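You operate a simulated robot arm through the tools that you are given. There is no shell and no other tool.

Carry out the task below with a simulated robot arm. There is one attempt and no reset: what you move stays moved.

## Task
Pour the red-rimmed cup back into the purple-rimmed jug and dry the resting pipe.
Fine: the jug ends at 800 ml, spill nothing; put the cup back. Use the blue cloth and put it back. Set down upright: clear cup with a red rim.

It is judged by the outcome, as a careful person would: the job done as asked, and still so three seconds after it is handed in. It fails if anything else is knocked over, pushed out of place, dropped, spilled or broken. Flat cloth is picked up by pressing the open fingertips on it (5 to 10 N) and closing them slowly along it; thin cloth reads only 2 to 8 mm in the jaws.

## Robot
A 6-joint arm with a three-finger gripper, fixed in place. Base frame: the origin is on the floor under the middle of its stand, x ahead of it, y to its left, z up; the work surface is at about z = 800. Units: mm, degrees, N and s.
It reaches about 1213 mm from its shoulder. Its first joint turns from -166.0 to 166.0 degrees. Payload 4.89 kg.
The tool frame sits at the grasp point between the pads (the TCP): z along the fingers, y along the line on which they close. The tips reach 30 mm beyond it. The gripper opens to 164 mm; its body begins 125 mm behind the TCP.
Orientation is that of the tool frame in the base frame, as a unit quaternion [x, y, z, w]. With the fingers straight down and closing along the base's y, the tool's x points along the base's -x, its y along +y and its z along -z.

## Interface
- The arm moves only by the tool play_rows. Its argument "targets" is a list that holds one entry, the list of rows, each a list of 7 numbers: the shift along the base's x, y, z in mm, then the turn, a rotation vector about the base's x, y, z in degrees, then the gripper command, from -1 (shut) to 1 (fully open), values between in proportion. In form: [[[tx, ty, tz, ax, ay, az, hand], ...]]. A call has 1 to 20 rows; each row shifts and turns the commanded pose from where the row before left it. Rows are played at 5 a second. More than 50 mm and 8.6 degrees between two rows, or a gripper value outside its range, and nothing of the call is played. Where a pose cannot be reached the arm comes as near as it can. A force on the tool above 40 N (or 10 N above the force at the start of the call, whichever is more), or a blocked arm, ends the call early, and 0.2 s more pass. The fingers move at their own pace (about 108 mm/s each) and stop on an object; they squeeze with about 43 N. The grip force told is the motor's: it shows also when the fingers shut on nothing. Time passes only in rows, and 0.2 s behind the last, so rows that do not move let the fingers close. The reply holds the time, the measured pose of the TCP, the force on the tool along the base axes, the opening and the grip force, in the units named above and with some noise, with the torque about the TCP (base axes, N m) and any sound that the robot's microphone picked up, and new pictures: "show" is both (left out), scene, wrist or none.
- Cameras (640 x 400 px; columns grow to the right, rows downward): "scene" is fixed at [47.2, 654.5, 1611.3]; the picture's right is [-0.23, -0.97, 0.00], its down [-0.64, 0.15, -0.76] and it looks along [0.74, -0.18, -0.65] (base axes); focal length 374 px, centre (320, 200). "wrist" rides on the gripper at [76, -2, -152] in the tool frame; the picture's right is [0.02, 1.00, 0.00], its down [-0.88, 0.02, -0.47] and it looks along [-0.47, 0.01, 0.88] (tool axes); focal length 247 px, centre (320, 200). There is no depth. A picture from a camera that has moved, and an enlarged one, comes with that camera's place and axes in the base frame and with its lens. The place of the scene camera against the robot may be out by one fixed shift of up to 25 mm in any direction.
- lift_body(by): moves the trunk up (or, below 0, down) by that many mm; the arm rides with it, the base frame stays. It gives what a move gives, with no picture.
- inspect(camera, box): a new picture of the part [left, top, right, bottom] of that camera's present view, enlarged. No time passes.
- close_job(): hands the job in; it is judged then, once.

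Nothing tells you positions but the pictures and the camera data. Unless the task says otherwise, let go and move clear before handing in.

The tools are called after "Call:" by a JSON object that holds its "op" and its "data". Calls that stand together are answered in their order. play_rows: Moves the arm, as the interface text tells. Its arguments: {"type":"object","properties":{"targets":{"type":"array","items":{"type":"array","items":{"type":"array","items":{"type":"number"}}}},"show":{"type":"string","enum":["both","scene","wrist","none"]}},"required":["targets"]} The other tools are called the same way: lift_body (by) moves the trunk up or down; inspect (camera, box) takes an enlarged picture of a part of a camera's view; close_job () hands the job in.

At the start:

```text
t: 0.0
eef_pos: [564.1, 461.3, 1267.9]
tool_rot: [0.0, 1.0, 0.0, 0.0]
ft_force: [0.3, -0.1, -0.4]
wrist_torque: [-0.02, -0.04, 0.02]
width: 164.1
grasp_force: 0.1
trunk travel left (down, up): [-175.0, 215.0]
```

scene: 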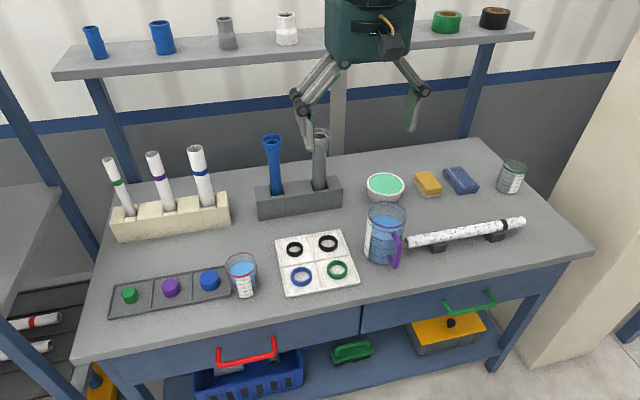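
wrist: 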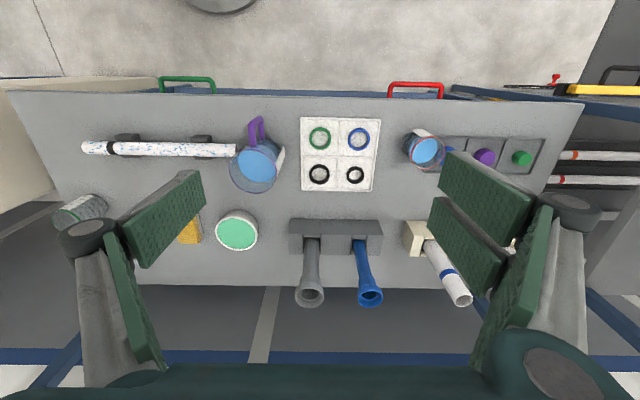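

I see a bench with the red-rimmed cup (left of centre), the purple-rimmed jug, a pipe resting on two supports at the right, and a yellow and a blue item near the back right. I'll take enlarged pictures first to fix positions and read the scales.

Call:
{"op": "inspect", "data": {"camera": "scene", "box": [200, 230, 300, 310]}}

Call:
{"op": "inspect", "data": {"camera": "scene", "box": [340, 190, 440, 280]}}

Call:
{"op": "inspect", "data": {"camera": "scene", "box": [390, 150, 550, 260]}}

Call:
{"op": "inspect", "data": {"camera": "wrist", "box": [200, 80, 480, 255]}}

Call:
{"op": "inspect", "data": {"camera": "wrist", "box": [40, 80, 280, 255]}}

```text
5.00 times, centred on (250, 270) of scene
camera zoom: at [47.2, 654.5, 1611.3], right [-0.23, -0.97, 0.0], down [-0.64, 0.15, -0.76], along [0.74, -0.18, -0.65], focal length 1871 px, centre (670, -150)
```

zoom: 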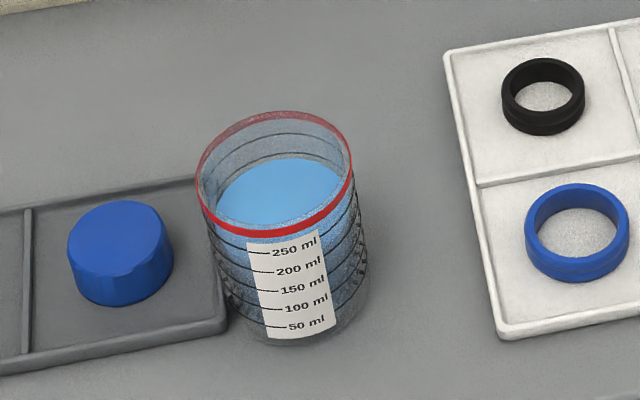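

```text
4.44 times, centred on (390, 235) of scene
camera zoom: at [47.2, 654.5, 1611.3], right [-0.23, -0.97, 0.0], down [-0.64, 0.15, -0.76], along [0.74, -0.18, -0.65], focal length 1663 px, centre (9, 44)
```

zoom: 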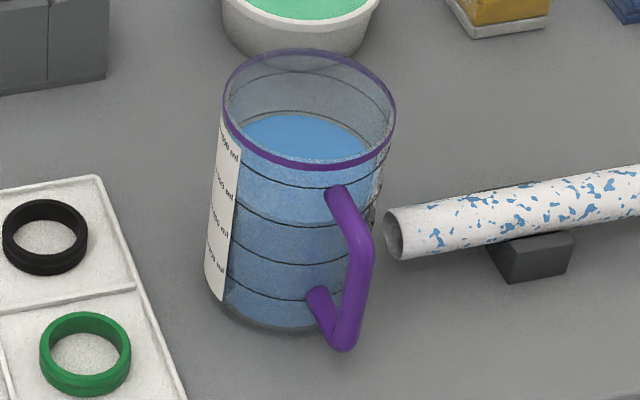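

```text
3.64 times, centred on (470, 205) of scene
camera zoom: at [47.2, 654.5, 1611.3], right [-0.23, -0.97, 0.0], down [-0.64, 0.15, -0.76], along [0.74, -0.18, -0.65], focal length 1361 px, centre (-226, 182)
```

zoom: 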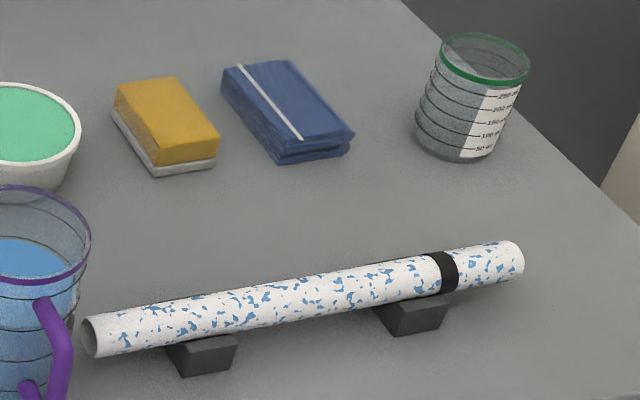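

```text
2.29 times, centred on (340, 168) of wrist
camera zoom: at [488.1, 459.0, 1421.8], right [-0.02, 1.0, 0.0], down [0.88, 0.02, 0.47], along [0.47, 0.01, -0.88], focal length 564 px, centre (274, 274)
```

zoom: 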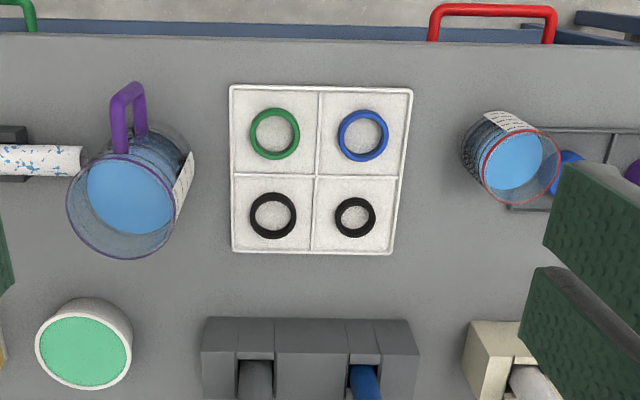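

```text
2.29 times, centred on (160, 168) of wrist
camera zoom: at [488.1, 459.0, 1421.8], right [-0.02, 1.0, 0.0], down [0.88, 0.02, 0.47], along [0.47, 0.01, -0.88], focal length 564 px, centre (686, 274)
```

zoom: 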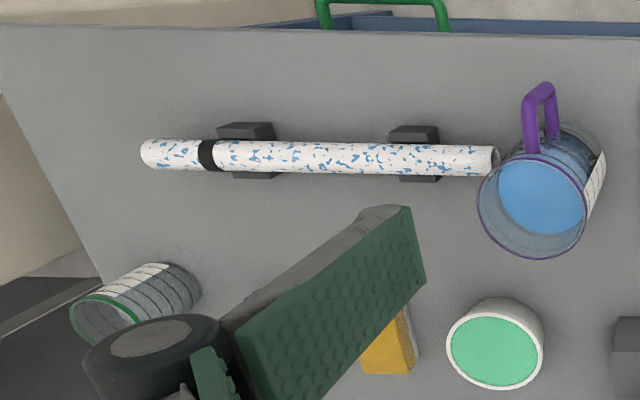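

The jug stands near (677, 330), about 150 mm tall, and the cup near (650, 703), about 90 mm tall. The pipe has blue wet spots, and the blue folded cloth lies at the back right. I'll zoom further on the labels and levels.

Call:
{"op": "inspect", "data": {"camera": "scene", "box": [360, 198, 412, 270]}}

Call:
{"op": "inspect", "data": {"camera": "scene", "box": [222, 248, 262, 302]}}

Call:
{"op": "inspect", "data": {"camera": "scene", "box": [430, 155, 490, 205]}}

Call:
{"op": "inspect", "data": {"camera": "scene", "box": [100, 240, 240, 330]}}

```text
5.56 times, centred on (386, 234) of scene
camera zoom: at [47.2, 654.5, 1611.3], right [-0.23, -0.97, 0.0], down [-0.64, 0.15, -0.76], along [0.74, -0.18, -0.65], focal length 2079 px, centre (-47, 11)
```

zoom: 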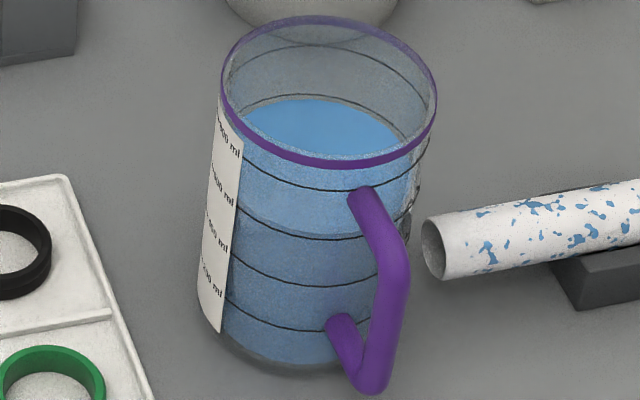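

```text
7.41 times, centred on (242, 275) of scene
camera zoom: at [47.2, 654.5, 1611.3], right [-0.23, -0.97, 0.0], down [-0.64, 0.15, -0.76], along [0.74, -0.18, -0.65], focal length 2772 px, centre (898, -356)
```

zoom: 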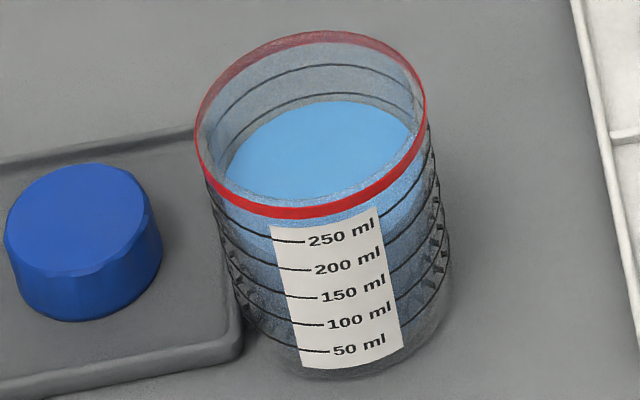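

```text
8.00 times, centred on (460, 180) of scene
camera zoom: at [47.2, 654.5, 1611.3], right [-0.23, -0.97, 0.0], down [-0.64, 0.15, -0.76], along [0.74, -0.18, -0.65], focal length 2994 px, centre (-800, 360)
```

zoom: 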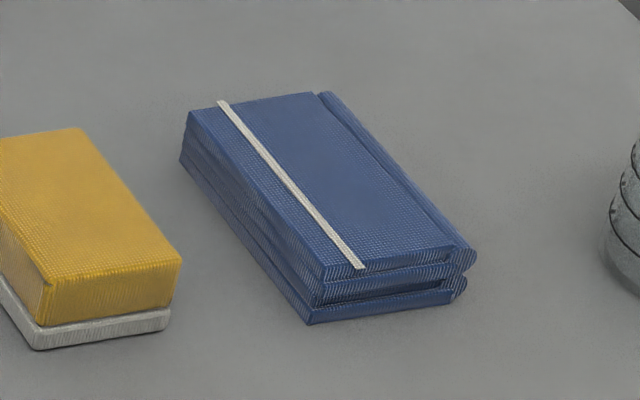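

```text
4.44 times, centred on (170, 285) of scene
camera zoom: at [47.2, 654.5, 1611.3], right [-0.23, -0.97, 0.0], down [-0.64, 0.15, -0.76], along [0.74, -0.18, -0.65], focal length 1663 px, centre (987, -178)
```

zoom: 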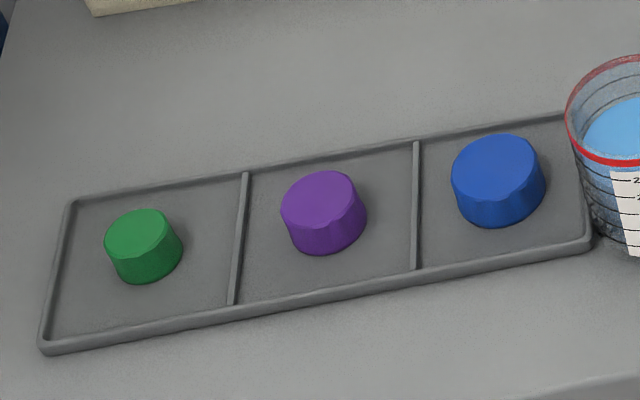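

The cup looks to hold just under 200 ml and the jug about 600 ml, with rings whose labels I still need to read. I'll pitch the tool to 30° below horizontal, facing +x, and lower it so the wrist camera looks level at the jug and cup.

Call:
{"op": "play_rows", "data": {"targets": [[[0, 0, -30, 0, -8.57, 0, 1], [0, 0, -30, 0, -8.57, 0, 1], [0, 0, -30, 0, -8.57, 0, 1], [0, 0, -30, 0, -8.57, 0, 1], [0, 0, -30, 0, -8.57, 0, 1], [0, 0, -30, 0, -8.57, 0, 1], [0, 0, -30, 0, -8.57, 0, 1], [0, 0, -30, 0, 0, 0, 1], [0, 0, -30, 0, 0, 0, 1]]], "show": "both"}}

```text
t: 2.0
eef_pos: [562.7, 460.0, 997.8]
tool_rot: [-0.001, 0.865, 0.0, 0.501]
ft_force: [-1.6, -0.5, 0.5]
wrist_torque: [0.04, 0.02, 0.08]
width: 164.1
grasp_force: 0.0
trunk travel left (down, up): [-175.0, 215.0]
camera wrist: at [393.7, 458.9, 1008.5], right [-0.01, 1.0, -0.02], down [0.03, 0.02, 1.0], along [1.0, 0.01, -0.03], focal length 247 px, centre (320, 200)
```

scene: 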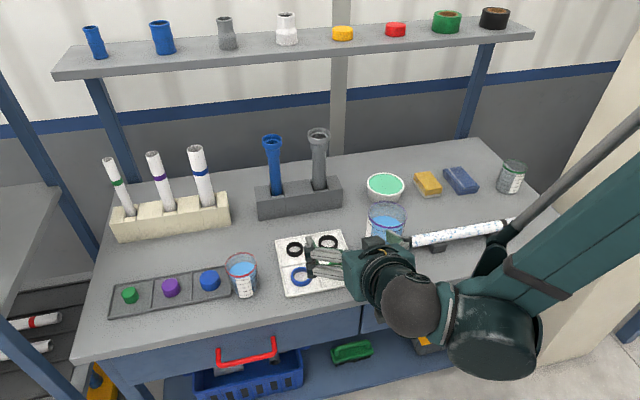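
wrist: 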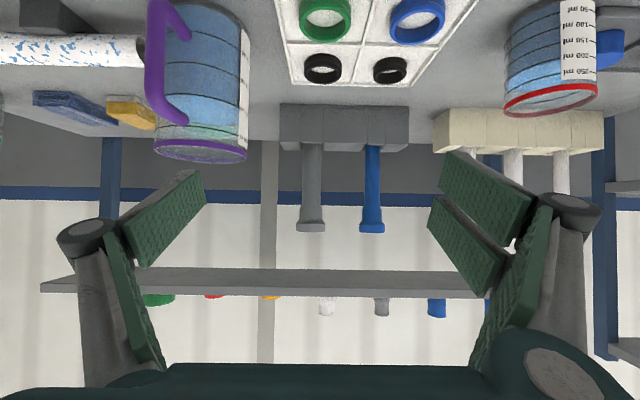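

The view is upside-down but clear. I'll zoom on the jug and cup to read the levels.

Call:
{"op": "inspect", "data": {"camera": "wrist", "box": [130, 0, 270, 170]}}

Call:
{"op": "inspect", "data": {"camera": "wrist", "box": [490, 0, 630, 125]}}

```text
2.35 times, centred on (200, 85) of wrist
camera zoom: at [393.7, 458.9, 1008.5], right [-0.01, 1.0, -0.02], down [0.03, 0.02, 1.0], along [1.0, 0.01, -0.03], focal length 581 px, centre (602, 471)
```

zoom: 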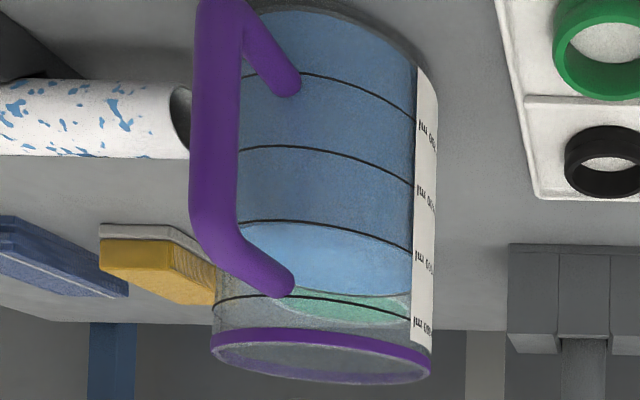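

```text
3.20 times, centred on (560, 62) of wrist
camera zoom: at [393.7, 458.9, 1008.5], right [-0.01, 1.0, -0.02], down [0.03, 0.02, 1.0], along [1.0, 0.01, -0.03], focal length 790 px, centre (-448, 640)
```

zoom: 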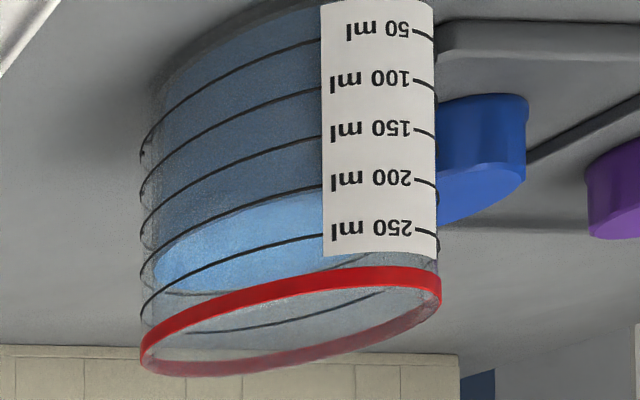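

The jug has four rings with the liquid near the third; the cup is close to its 200 ml mark. I'll zoom on the fingers to understand their spread, and on the jug's label.

Call:
{"op": "inspect", "data": {"camera": "wrist", "box": [400, 130, 600, 400]}}

Call:
{"op": "inspect", "data": {"camera": "wrist", "box": [215, 20, 265, 160]}}

Call:
{"op": "inspect", "data": {"camera": "scene", "box": [280, 220, 420, 310]}}

```text
1.48 times, centred on (500, 265) of wrist
camera zoom: at [393.7, 458.9, 1008.5], right [-0.01, 1.0, -0.02], down [0.03, 0.02, 1.0], along [1.0, 0.01, -0.03], focal length 366 px, centre (53, 104)
```

zoom: 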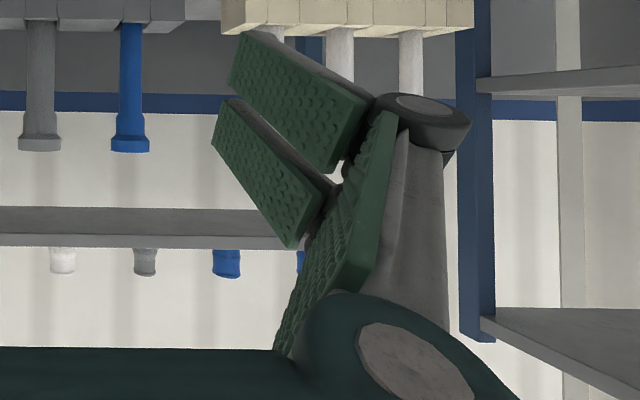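

```text
2.86 times, centred on (240, 90) of wrist
camera zoom: at [393.7, 458.9, 1008.5], right [-0.01, 1.0, -0.02], down [0.03, 0.02, 1.0], along [1.0, 0.01, -0.03], focal length 706 px, centre (549, 514)
```

zoom: 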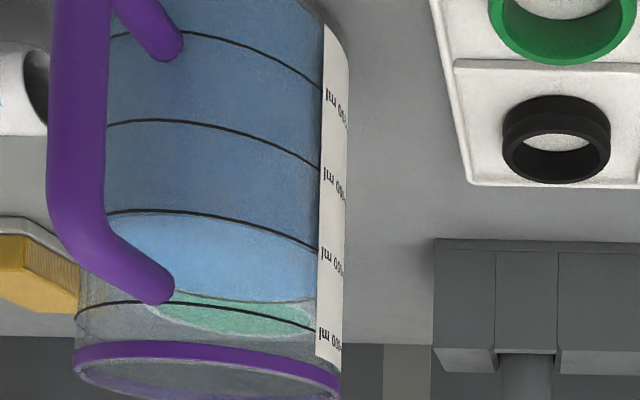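

```text
4.44 times, centred on (350, 265) of scene
camera zoom: at [47.2, 654.5, 1611.3], right [-0.23, -0.97, 0.0], down [-0.64, 0.15, -0.76], along [0.74, -0.18, -0.65], focal length 1663 px, centre (187, -89)
```

zoom: 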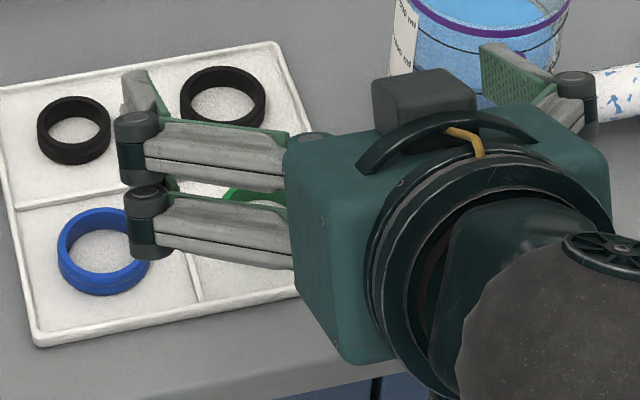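

The fingers are a thumb on one side and two close-set fingers on the other. To keep the paired fingers clear of the caps tray, I'll approach the cup radially (yaw about 40°, pitch 20°), stopping well short of it to read its level from the side.

Call:
{"op": "play_rows", "data": {"targets": [[[-4, 34, 0, 0, 0, 8, 1], [-4, 34, 0, 0, 0, 8, 1], [-4, 34, -10, 0, 0, 8, 1], [-4, 34, -20, 0, 0, 8, 1], [-4, 33, -20, 0, 0, 8, 1], [0, 0, -29, 3.2, -3.83, 0, 1], [0, 0, -29, 3.2, -3.83, 0, 1]]], "show": "both"}}

```text
t: 3.6
eef_pos: [572.3, 671.3, 958.7]
tool_rot: [-0.28, 0.771, 0.195, 0.538]
ft_force: [0.3, -0.4, 0.3]
wrist_torque: [-0.03, 0.07, 0.07]
width: 164.1
grasp_force: 0.1
out of reach, approached as far as the arm can: row 6, 7
trunk travel left (down, up): [-175.0, 215.0]
camera wrist: at [443.6, 562.2, 940.4], right [-0.65, 0.76, -0.02], down [-0.12, -0.07, 0.99], along [0.75, 0.64, 0.14], focal length 247 px, centre (320, 200)
```

scene: 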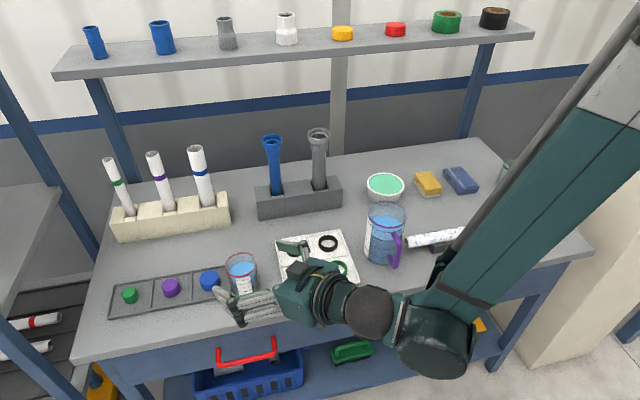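
wrist: 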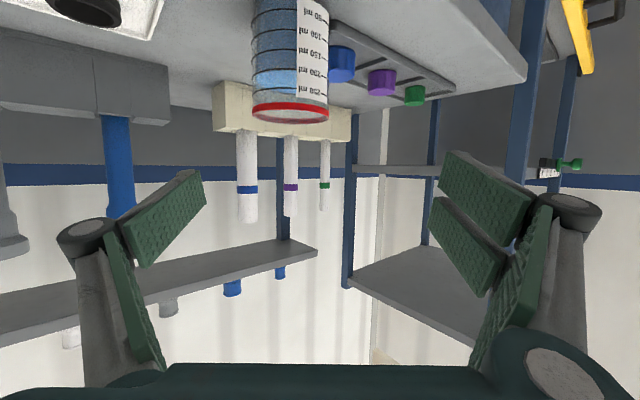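

The cup is straight ahead between the fingers, but the lower, flatter pose was out of reach at the present trunk height. I'll lower the trunk by 60 mm, which should bring the TCP to about z = 899 with the tips still short of the cup.

Call:
{"op": "lift_body", "data": {"by": -60}}

```text
t: 4.6
eef_pos: [571.3, 672.8, 898.1]
tool_rot: [-0.28, 0.771, 0.194, 0.537]
ft_force: [0.1, -0.6, 0.3]
wrist_torque: [0.0, 0.01, 0.01]
width: 163.9
grasp_force: 0.1
trunk travel left (down, up): [-115.0, 275.0]
```

The TCP is now at z≈898. I'll test moving back from the cup a little and take new pictures.

Call:
{"op": "play_rows", "data": {"targets": [[[-15, -12, 0, 0, 0, 0, 1], [-15, -12, 0, 0, 0, 0, 1]]], "show": "both"}}

```text
t: 5.2
eef_pos: [548.2, 658.0, 914.4]
tool_rot: [-0.28, 0.772, 0.195, 0.537]
ft_force: [0.7, 0.1, 0.3]
wrist_torque: [0.02, -0.03, -0.02]
width: 164.4
grasp_force: 0.1
out of reach, approached as far as the arm can: row 1, 2
trunk travel left (down, up): [-115.0, 275.0]
camera wrist: at [420.0, 548.7, 897.7], right [-0.65, 0.76, -0.02], down [-0.12, -0.07, 0.99], along [0.75, 0.64, 0.13], focal length 247 px, centre (320, 200)
```

scene: 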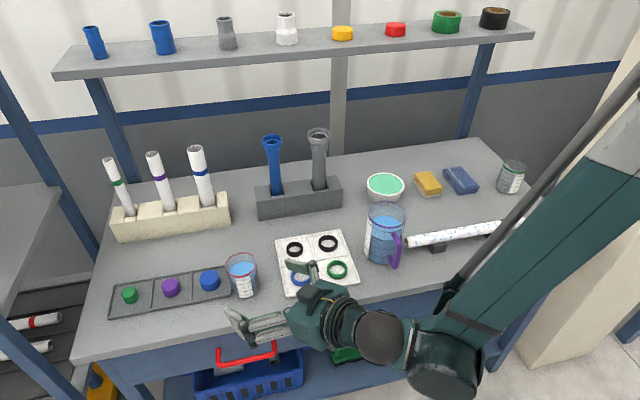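
wrist: 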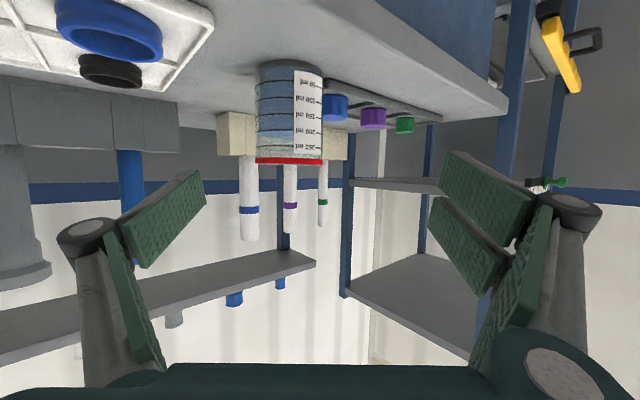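

The cup's level is visible now at nearly eye height. I'll lower the trunk another 50 mm so the camera is level with the cup.

Call:
{"op": "lift_body", "data": {"by": -50}}

Call:
{"op": "inspect", "data": {"camera": "wrist", "box": [230, 20, 350, 180]}}

```text
t: 6.1
eef_pos: [547.6, 657.8, 865.7]
tool_rot: [-0.281, 0.772, 0.194, 0.536]
ft_force: [-0.8, -1.0, -0.1]
wrist_torque: [-0.01, 0.01, 0.0]
width: 164.0
grasp_force: 0.0
trunk travel left (down, up): [-65.0, 325.0]
```

```text
2.50 times, centred on (290, 100) of wrist
camera zoom: at [419.7, 548.6, 847.9], right [-0.65, 0.76, -0.02], down [-0.12, -0.07, 0.99], along [0.75, 0.64, 0.13], focal length 617 px, centre (395, 450)
```

zoom: 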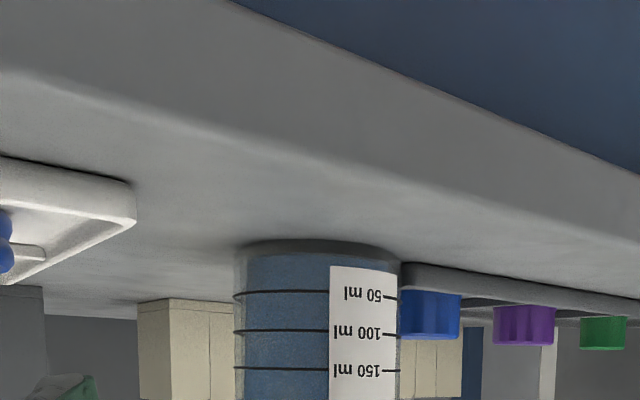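

Call:
{"op": "inspect", "data": {"camera": "wrist", "box": [220, 100, 360, 230]}}

Call:
{"op": "inspect", "data": {"camera": "wrist", "box": [0, 0, 640, 400]}}

```text
3.08 times, centred on (290, 165) of wrist
camera zoom: at [419.7, 548.6, 847.9], right [-0.65, 0.76, -0.02], down [-0.12, -0.07, 0.99], along [0.75, 0.64, 0.13], focal length 760 px, centre (412, 308)
```

zoom: 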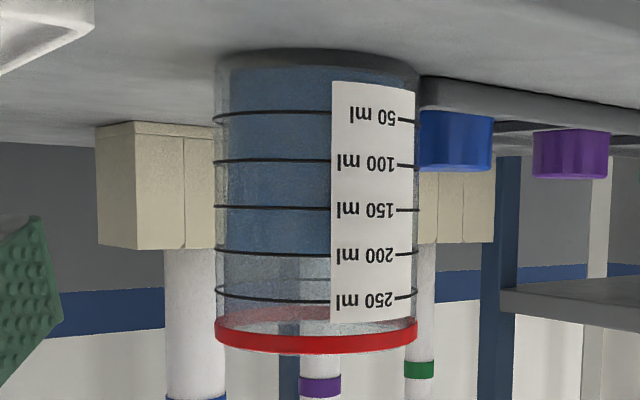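

```text
1.00 times, centred on (320, 200) of wrist (not enlarged: the box is as wide or as high as the picture)
camera zoom: at [419.7, 548.6, 847.9], right [-0.65, 0.76, -0.02], down [-0.12, -0.07, 0.99], along [0.75, 0.64, 0.13], focal length 247 px, centre (320, 200)
```

zoom: 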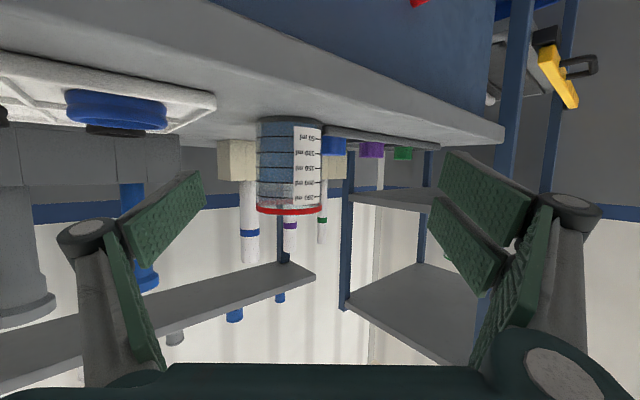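

The cup is exactly at its 200 ml ring and the jug at its 600 ml ring, so emptying the cup gives 800 ml. The cup's axis is at about (650, 701); I'll shift sideways to line up and advance with the fingers wide open on either side of it.

Call:
{"op": "play_rows", "data": {"targets": [[[10.5, -12.5, -5, 0, 0, 0, 1], [10.5, -12.5, -5, 0, 0, 0, 1], [13.6, 11.35, -3, 0, 0, 0, 1], [13.6, 11.35, 0, 0, 0, 0, 1], [13.6, 11.35, 0, 0, 0, 0, 1]]], "show": "both"}}

```text
t: 7.3
eef_pos: [612.2, 672.4, 862.7]
tool_rot: [-0.281, 0.772, 0.194, 0.536]
ft_force: [-1.3, -0.4, 0.8]
wrist_torque: [-0.04, 0.04, 0.01]
width: 163.7
grasp_force: 0.1
out of reach, approached as far as the arm can: row 1, 2
trunk travel left (down, up): [-65.0, 325.0]
camera wrist: at [485.6, 563.3, 845.3], right [-0.65, 0.76, -0.02], down [-0.12, -0.07, 0.99], along [0.75, 0.64, 0.13], focal length 247 px, centre (320, 200)
```

scene: 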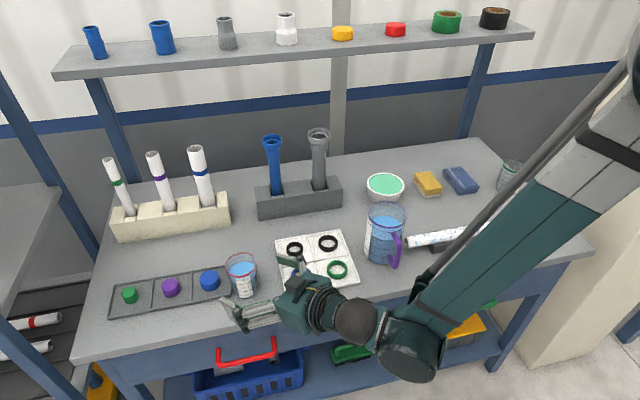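
wrist: 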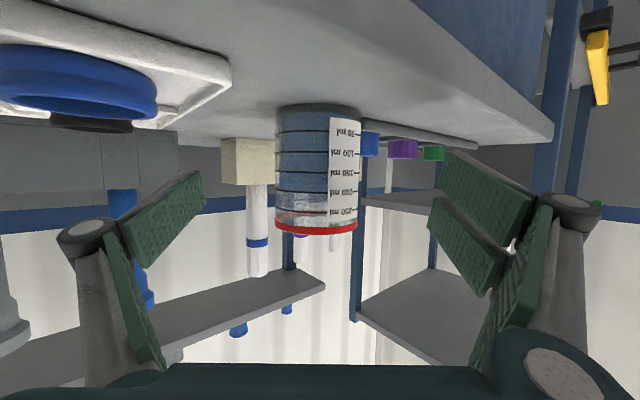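

The cup is centred between the fingers. I'll advance the last 47 mm, dropping to z≈853.

Call:
{"op": "play_rows", "data": {"targets": [[[12.6, 9.5, -4, 0, 0, 0, 1], [12.6, 9.5, -4, 0, 0, 0, 1], [12.6, 9.5, -2, 0, 0, 0, 1], [0, 0, 0, 0, 0, 0, 1]]], "show": "both"}}

```text
t: 8.3
eef_pos: [652.0, 701.2, 853.1]
tool_rot: [-0.281, 0.772, 0.194, 0.536]
ft_force: [-0.1, 0.3, -0.1]
wrist_torque: [-0.03, 0.04, -0.03]
width: 163.8
grasp_force: 0.1
trunk travel left (down, up): [-65.0, 325.0]
camera wrist: at [523.4, 592.2, 835.9], right [-0.65, 0.76, -0.02], down [-0.12, -0.07, 0.99], along [0.75, 0.64, 0.13], focal length 247 px, centre (320, 200)
```

scene: 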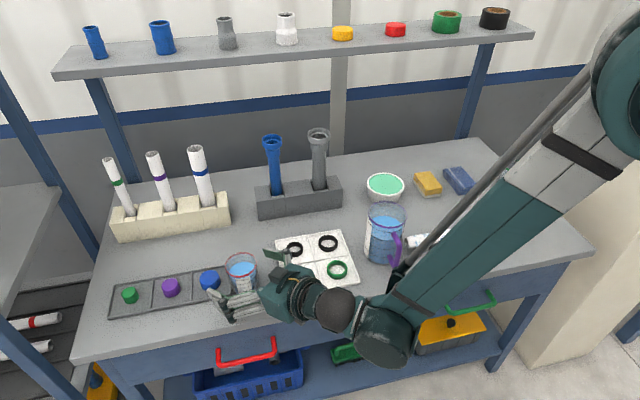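
wrist: 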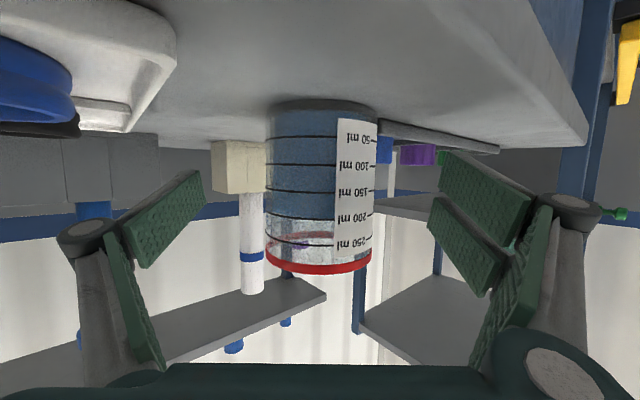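

The cup sits between the open fingers, within a couple of mm of the grasp point. I'll close gently in steps.

Call:
{"op": "play_rows", "data": {"targets": [[[0, 0, 0, 0, 0, 0, 0.5], [0, 0, 0, 0, 0, 0, 0.1], [0, 0, 0, 0, 0, 0, -0.02], [0, 0, 0, 0, 0, 0, -0.08], [0, 0, 0, 0, 0, 0, -0.12], [0, 0, 0, 0, 0, 0, -0.16]]], "show": "both"}}

```text
t: 9.7
eef_pos: [651.7, 700.4, 851.9]
tool_rot: [-0.281, 0.772, 0.195, 0.536]
ft_force: [-0.5, 0.2, -0.3]
wrist_torque: [0.06, 0.09, 0.04]
width: 69.8
grasp_force: 1.1
trunk travel left (down, up): [-65.0, 325.0]
camera wrist: at [523.2, 592.2, 835.8], right [-0.65, 0.76, -0.02], down [-0.12, -0.07, 0.99], along [0.75, 0.64, 0.13], focal length 247 px, centre (320, 200)
```

scene: 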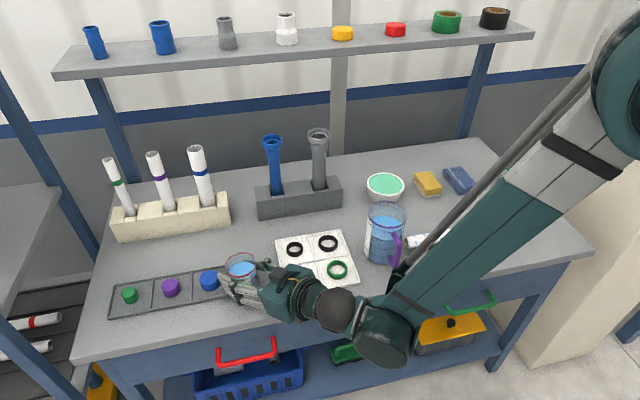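
wrist: 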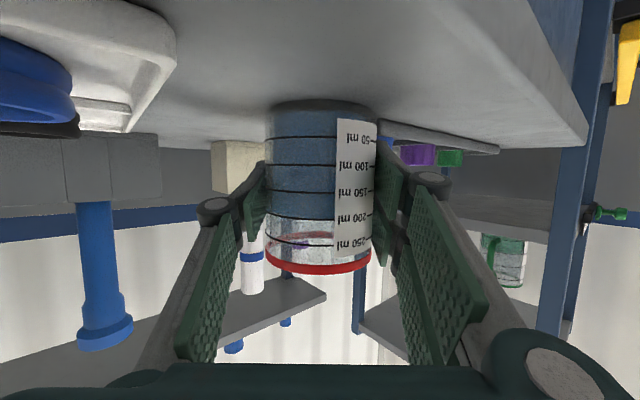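

Fingers are touching the cup at about 70 mm. I'll close firmly and check the grip.

Call:
{"op": "play_rows", "data": {"targets": [[[0, 0, 0, 0, 0, 0, -0.2], [0, 0, 0, 0, 0, 0, -0.25], [0, 0, 0, 0, 0, 0, -0.3], [0, 0, 0, 0, 0, 0, -0.3]]], "show": "wrist"}}

Call:
{"op": "inspect", "data": {"camera": "scene", "box": [200, 230, 300, 310]}}

```text
t: 10.7
eef_pos: [652.3, 700.7, 853.7]
tool_rot: [-0.281, 0.772, 0.194, 0.536]
ft_force: [-2.0, 0.3, 2.2]
wrist_torque: [0.09, 0.1, 0.0]
width: 69.2
grasp_force: 43.1
trunk travel left (down, up): [-65.0, 325.0]
camera wrist: at [523.2, 592.2, 835.8], right [-0.65, 0.76, -0.02], down [-0.12, -0.07, 0.99], along [0.75, 0.64, 0.13], focal length 247 px, centre (320, 200)
```

wrist: 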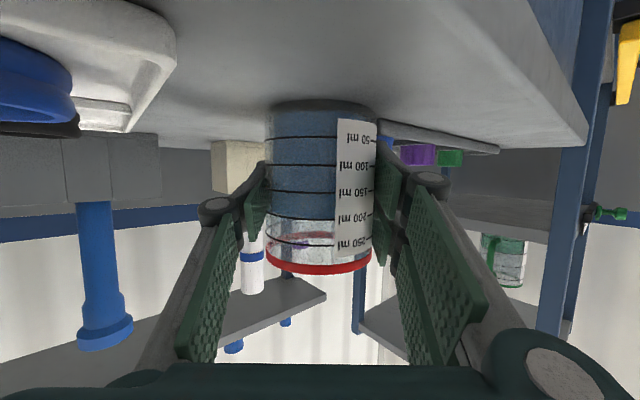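

```text
5.00 times, centred on (250, 270) of scene
camera zoom: at [47.2, 654.5, 1611.3], right [-0.23, -0.97, 0.0], down [-0.64, 0.15, -0.76], along [0.74, -0.18, -0.65], focal length 1871 px, centre (670, -150)
```

zoom: 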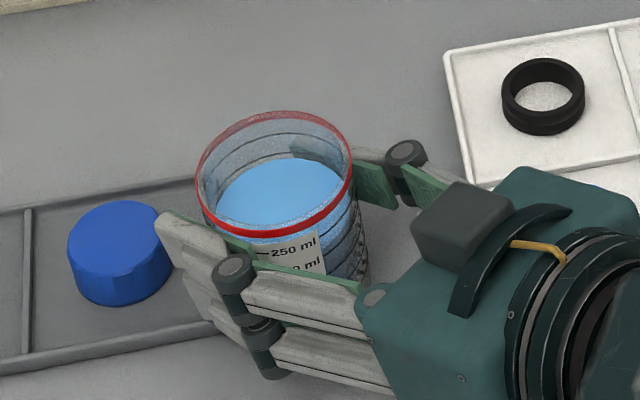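

The cup is held at 43 N. I'll lift it straight up smoothly and check it hangs level.

Call:
{"op": "play_rows", "data": {"targets": [[[0, 0, 4, 0, 0, 0, -0.3], [0, 0, 8, 0, 0, 0, -0.3], [0, 0, 14, 0, 0, 0, -0.3], [0, 0, 18, 0, 0, 0, -0.3], [0, 0, 20, 0, 0, 0, -0.3], [0, 0, 22, 0, 0, 0, -0.3], [0, 0, 22, 0, 0, 0, -0.3], [0, 0, 20, 0, 0, 0, -0.3], [0, 0, 18, 0, 0, 0, -0.3], [0, 0, 14, 0, 0, 0, -0.3], [0, 0, 8, 0, 0, 0, -0.3], [0, 0, 4, 0, 0, 0, -0.3]]], "show": "both"}}

```text
t: 13.3
eef_pos: [652.3, 702.8, 1023.9]
tool_rot: [-0.281, 0.772, 0.194, 0.536]
ft_force: [0.1, -0.2, -2.2]
wrist_torque: [0.03, -0.02, 0.05]
width: 68.9
grasp_force: 42.9
trunk travel left (down, up): [-65.0, 325.0]
camera wrist: at [523.8, 592.2, 1006.7], right [-0.65, 0.76, -0.02], down [-0.12, -0.07, 0.99], along [0.75, 0.64, 0.13], focal length 247 px, centre (320, 200)
```

scene: 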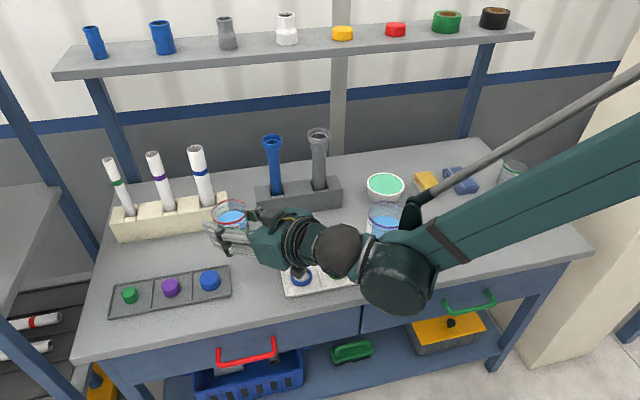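
wrist: 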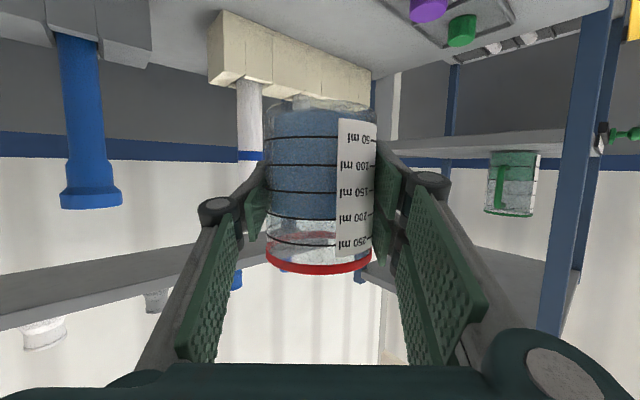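

The cup is lifted level with nothing spilled. Now I'll carry it smoothly toward the jug, turning the tool to face +x, keeping it upright.

Call:
{"op": "play_rows", "data": {"targets": [[[-1.6, -5, 0, 0, 0, -2, -0.3], [-1.6, -10, 0, 0, 0, -2, -0.3], [-1.6, -15, 0, 0, 0, -2, -0.3], [-1.6, -20, 0, 0, 0, -2, -0.3], [-1.6, -23.4, 0, 0, 0, -2, -0.3], [-1.6, -23.4, 0, 0, 0, -2, -0.3], [-1.6, -23.4, 0, 0, 0, -2, -0.3], [-1.6, -23.4, 0, 0, 0, -2, -0.3], [-1.6, -23.4, 0, 0, 0, -2, -0.3], [-1.6, -23.4, 0, 0, 0, -2, -0.3], [-1.6, -23.4, 0, 0, 0, -2, -0.3], [-1.6, -23.4, 0, 0, 0, -2, -0.3], [-1.6, -20, 0, 0, 0, -2, -0.3], [-1.6, -15, 0, 0, 0, -2, -0.3], [-1.6, -10, 0, 0, 0, -2, -0.3], [-1.6, -5, 0, 0, 0, -2, -0.3]]], "show": "both"}}

```text
t: 16.7
eef_pos: [625.2, 413.8, 1025.2]
tool_rot: [-0.056, 0.82, 0.038, 0.569]
ft_force: [-0.3, 1.0, -2.6]
wrist_torque: [0.02, -0.01, 0.03]
width: 68.7
grasp_force: 43.0
trunk travel left (down, up): [-65.0, 325.0]
camera wrist: at [458.9, 389.9, 1007.2], right [-0.14, 0.99, -0.02], down [-0.14, 0.0, 0.99], along [0.98, 0.15, 0.13], focal length 247 px, centre (320, 200)
```

scene: 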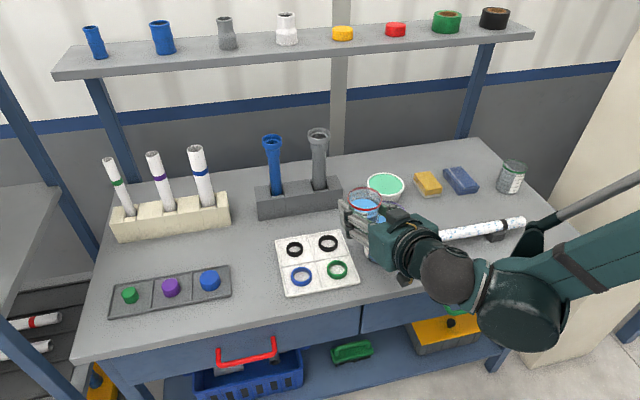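
wrist: 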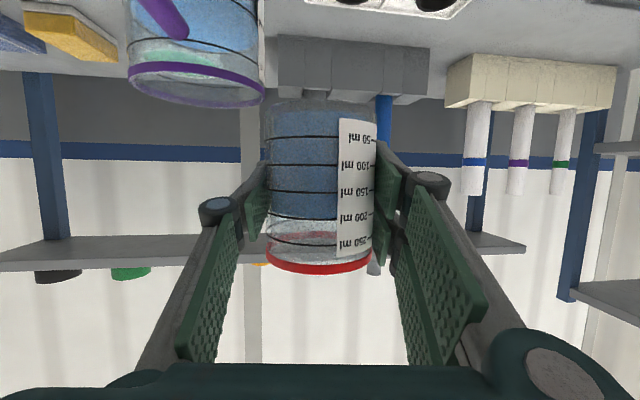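

Tracking well: the jug's axis works out to about (678, 329), rim at z≈946. I'll move the last 85 mm so the cup is lined up with the jug, just short of it on the near side.

Call:
{"op": "play_rows", "data": {"targets": [[[-0.9, -8, 0, 0, 0, -1.3, -0.3], [-0.9, -15, 0, 0, 0, -1.3, -0.3], [-0.9, -19.4, 0, 0, 0, -1.3, -0.3], [-0.9, -19.4, 0, 0, 0, -1.3, -0.3], [-0.9, -15, 0, 0, 0, -1.3, -0.3], [-0.9, -8, 0, 0, 0, -1.2, -0.3], [0, 0, 0, 0, 0, 0, -0.3]]], "show": "both"}}

```text
t: 18.3
eef_pos: [619.8, 329.6, 1024.3]
tool_rot: [-0.002, 0.821, 0.001, 0.57]
ft_force: [-0.8, 0.2, -2.5]
wrist_torque: [-0.02, -0.02, 0.01]
width: 68.5
grasp_force: 42.9
trunk travel left (down, up): [-65.0, 325.0]
camera wrist: at [452.0, 327.7, 1007.3], right [-0.01, 1.0, -0.02], down [-0.13, 0.02, 0.99], along [0.99, 0.01, 0.13], focal length 247 px, centre (320, 200)
```

scene: 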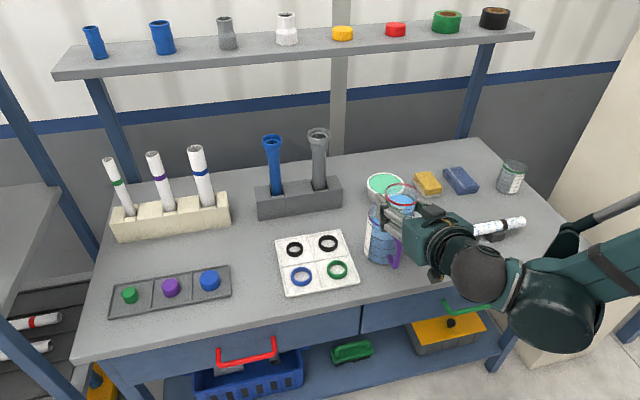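
wrist: 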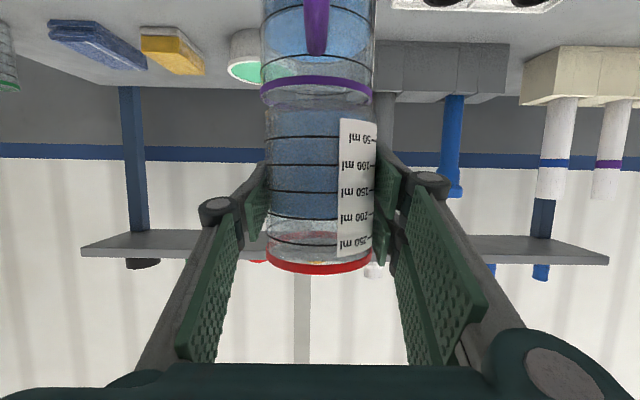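

Cup and jug are in line. I'll tilt forward to 20° first (still below the spill angle), holding the lip over the near part of the jug's mouth.

Call:
{"op": "play_rows", "data": {"targets": [[[-3, -0.5, 0, 0, 5, 0, -0.3], [-3, -0.5, 0, 0, 5, 0, -0.3], [-2.2, 0, 0, 0, 5, 0, -0.3], [-1.5, 0, 0, 0, 5, 0, -0.3]]], "show": "both"}}

Call:
{"op": "inspect", "data": {"camera": "scene", "box": [350, 170, 450, 270]}}

```text
t: 19.3
eef_pos: [611.3, 327.3, 1024.9]
tool_rot: [-0.001, 0.909, 0.001, 0.418]
ft_force: [-0.2, 0.6, -1.5]
wrist_torque: [-0.05, -0.04, -0.01]
width: 68.1
grasp_force: 42.6
trunk travel left (down, up): [-65.0, 325.0]
camera wrist: at [446.4, 327.1, 1066.6], right [-0.02, 1.0, -0.02], down [0.21, 0.02, 0.98], along [0.98, 0.01, -0.21], focal length 247 px, centre (320, 200)
```

scene: 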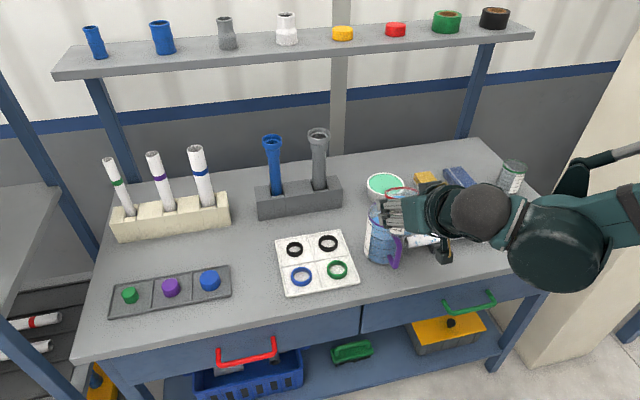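
wrist: 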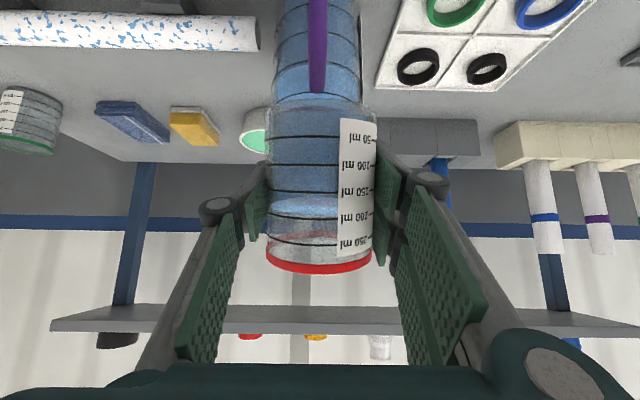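

```text
4.00 times, centred on (400, 220) of scene
camera zoom: at [47.2, 654.5, 1611.3], right [-0.23, -0.97, 0.0], down [-0.64, 0.15, -0.76], along [0.74, -0.18, -0.65], focal length 1497 px, centre (0, 120)
```

zoom: 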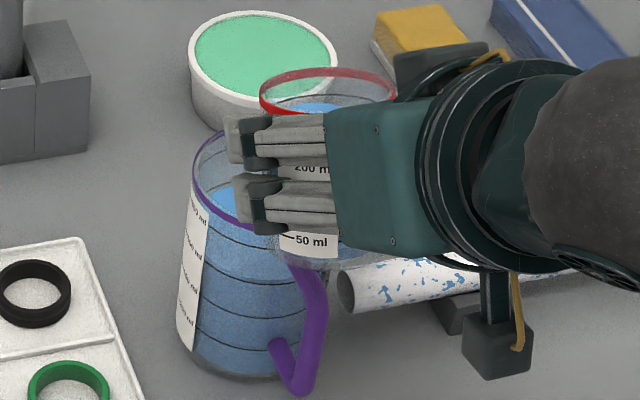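

All steady. By geometry the cup starts pouring near 41°. I'll tilt to 38°, lowering slightly, and then go slowly to about 50° to see where the stream lands.

Call:
{"op": "play_rows", "data": {"targets": [[[-1.6, 0, -6, 0, 6, 0, -0.3], [-1.4, 0, -6, 0, 6, 0, -0.3], [-1, 0, -5, 0, 6, 0, -0.3], [-0.2, 0, -1, 0, 1.5, 0, -0.3], [-0.1, 0, 0, 0, 1.5, 0, -0.3], [0, 0, 0, 0, 1.5, 0, -0.3], [0, 0, 0, 0, 1.5, 0, -0.3]]], "show": "both"}}

Call:
{"op": "inspect", "data": {"camera": "scene", "box": [350, 170, 450, 270]}}

Call:
{"op": "inspect", "data": {"camera": "wrist", "box": [230, 0, 410, 290]}}

```text
t: 20.9
eef_pos: [606.3, 328.7, 1005.4]
tool_rot: [-0.001, 0.976, 0.002, 0.219]
ft_force: [0.0, -0.7, -1.9]
wrist_torque: [0.03, -0.01, -0.01]
width: 68.4
grasp_force: 43.3
trunk travel left (down, up): [-65.0, 325.0]
camera wrist: at [473.0, 326.9, 1112.2], right [-0.02, 1.0, -0.01], down [0.59, 0.02, 0.81], along [0.81, 0.01, -0.59], focal length 247 px, centre (320, 200)
```

scene: 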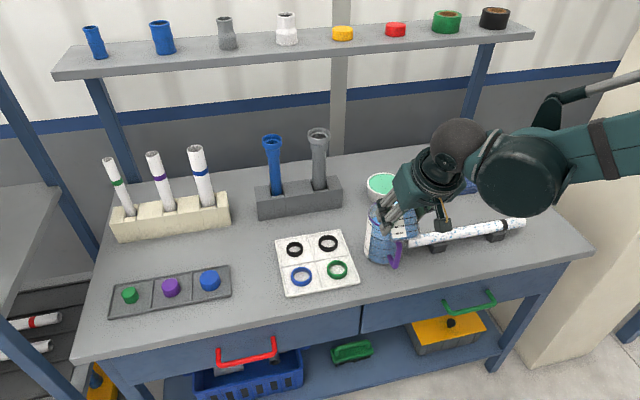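
wrist: 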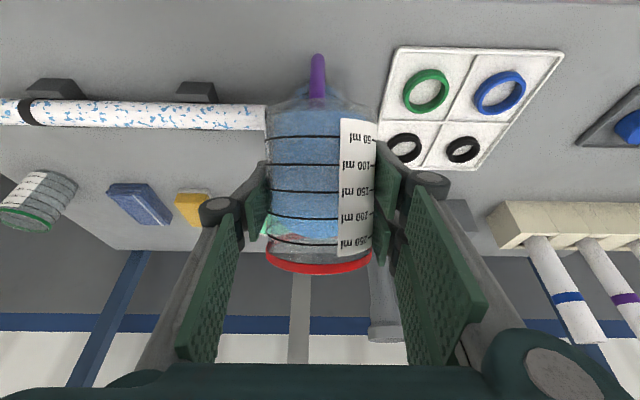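

```text
4.00 times, centred on (400, 220) of scene
camera zoom: at [47.2, 654.5, 1611.3], right [-0.23, -0.97, 0.0], down [-0.64, 0.15, -0.76], along [0.74, -0.18, -0.65], focal length 1497 px, centre (0, 120)
```

zoom: 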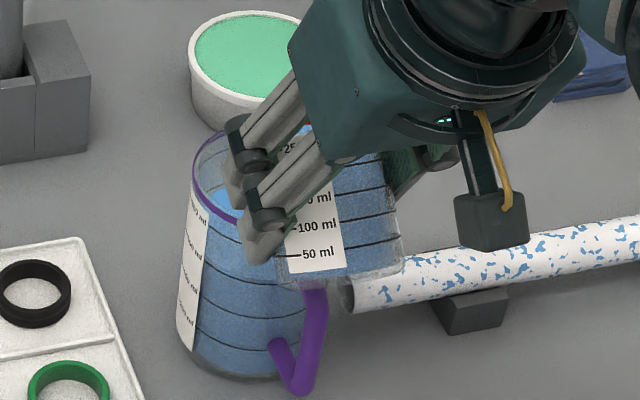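

```text
1.38 times, centred on (320, 145) of wrist
camera zoom: at [473.0, 326.9, 1112.2], right [-0.02, 1.0, -0.01], down [0.59, 0.02, 0.81], along [0.81, 0.01, -0.59], focal length 341 px, centre (320, 276)
```

zoom: 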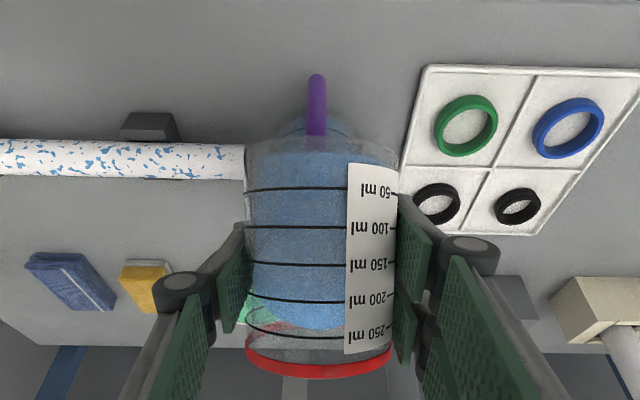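

At 44°, it's right about at the pouring angle, with no stream visible yet. I'll continue slowly.

Call:
{"op": "play_rows", "data": {"targets": [[[0, 0, 0, 0, 1.5, 0, -0.3], [0, 0, 0, 0, 1.5, 0, -0.3], [0.1, 0, 0, 0, 1.5, 0, -0.3], [0.1, 0, 0, 0, 1.5, 0, -0.3]]], "show": "both"}}

Call:
{"op": "inspect", "data": {"camera": "scene", "box": [350, 170, 450, 270]}}

Call:
{"op": "inspect", "data": {"camera": "wrist", "box": [230, 0, 410, 290]}}

```text
t: 21.9
eef_pos: [606.7, 328.2, 1006.5]
tool_rot: [0.0, 0.986, 0.001, 0.169]
ft_force: [-0.9, -0.8, -1.9]
wrist_torque: [0.02, -0.01, -0.03]
width: 68.2
grasp_force: 42.8
trunk travel left (down, up): [-65.0, 325.0]
camera wrist: at [484.9, 327.1, 1125.9], right [-0.02, 1.0, -0.01], down [0.67, 0.02, 0.74], along [0.74, 0.01, -0.67], focal length 247 px, centre (320, 200)
```

scene: 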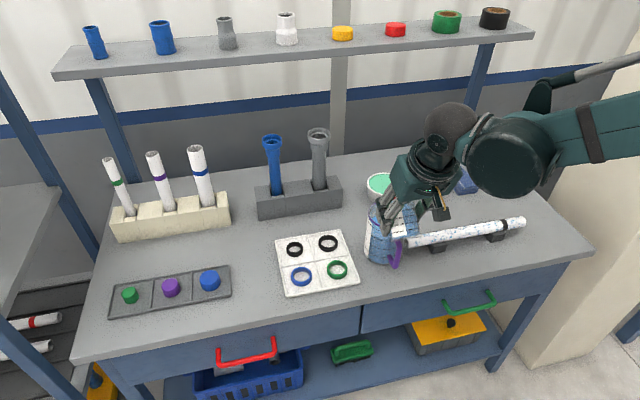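
wrist: 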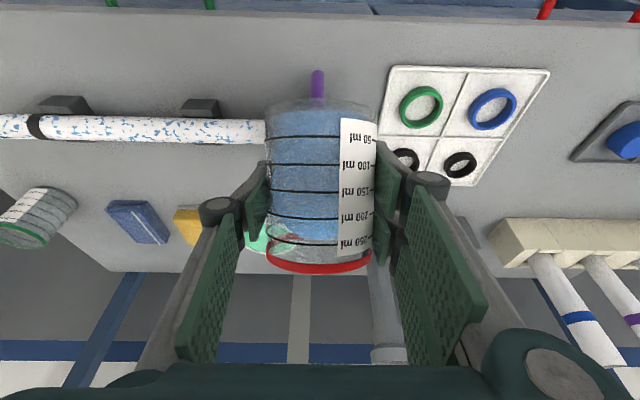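

```text
4.00 times, centred on (400, 220) of scene
camera zoom: at [47.2, 654.5, 1611.3], right [-0.23, -0.97, 0.0], down [-0.64, 0.15, -0.76], along [0.74, -0.18, -0.65], focal length 1497 px, centre (0, 120)
```

zoom: 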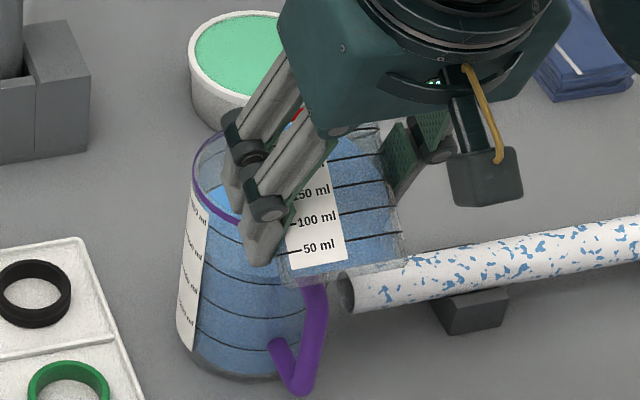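

```text
1.38 times, centred on (320, 145) of wrist
camera zoom: at [484.9, 327.1, 1125.9], right [-0.02, 1.0, -0.01], down [0.67, 0.02, 0.74], along [0.74, 0.01, -0.67], focal length 341 px, centre (320, 276)
```

zoom: 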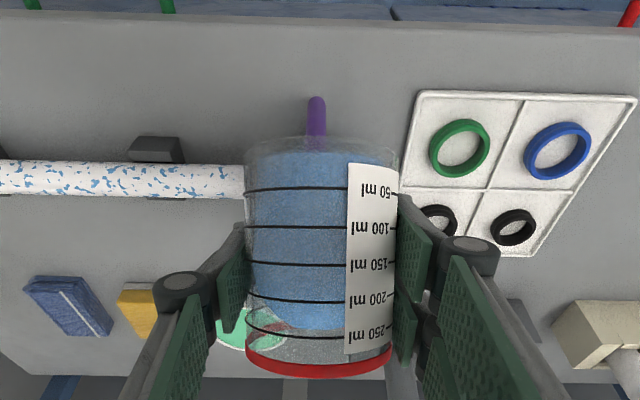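

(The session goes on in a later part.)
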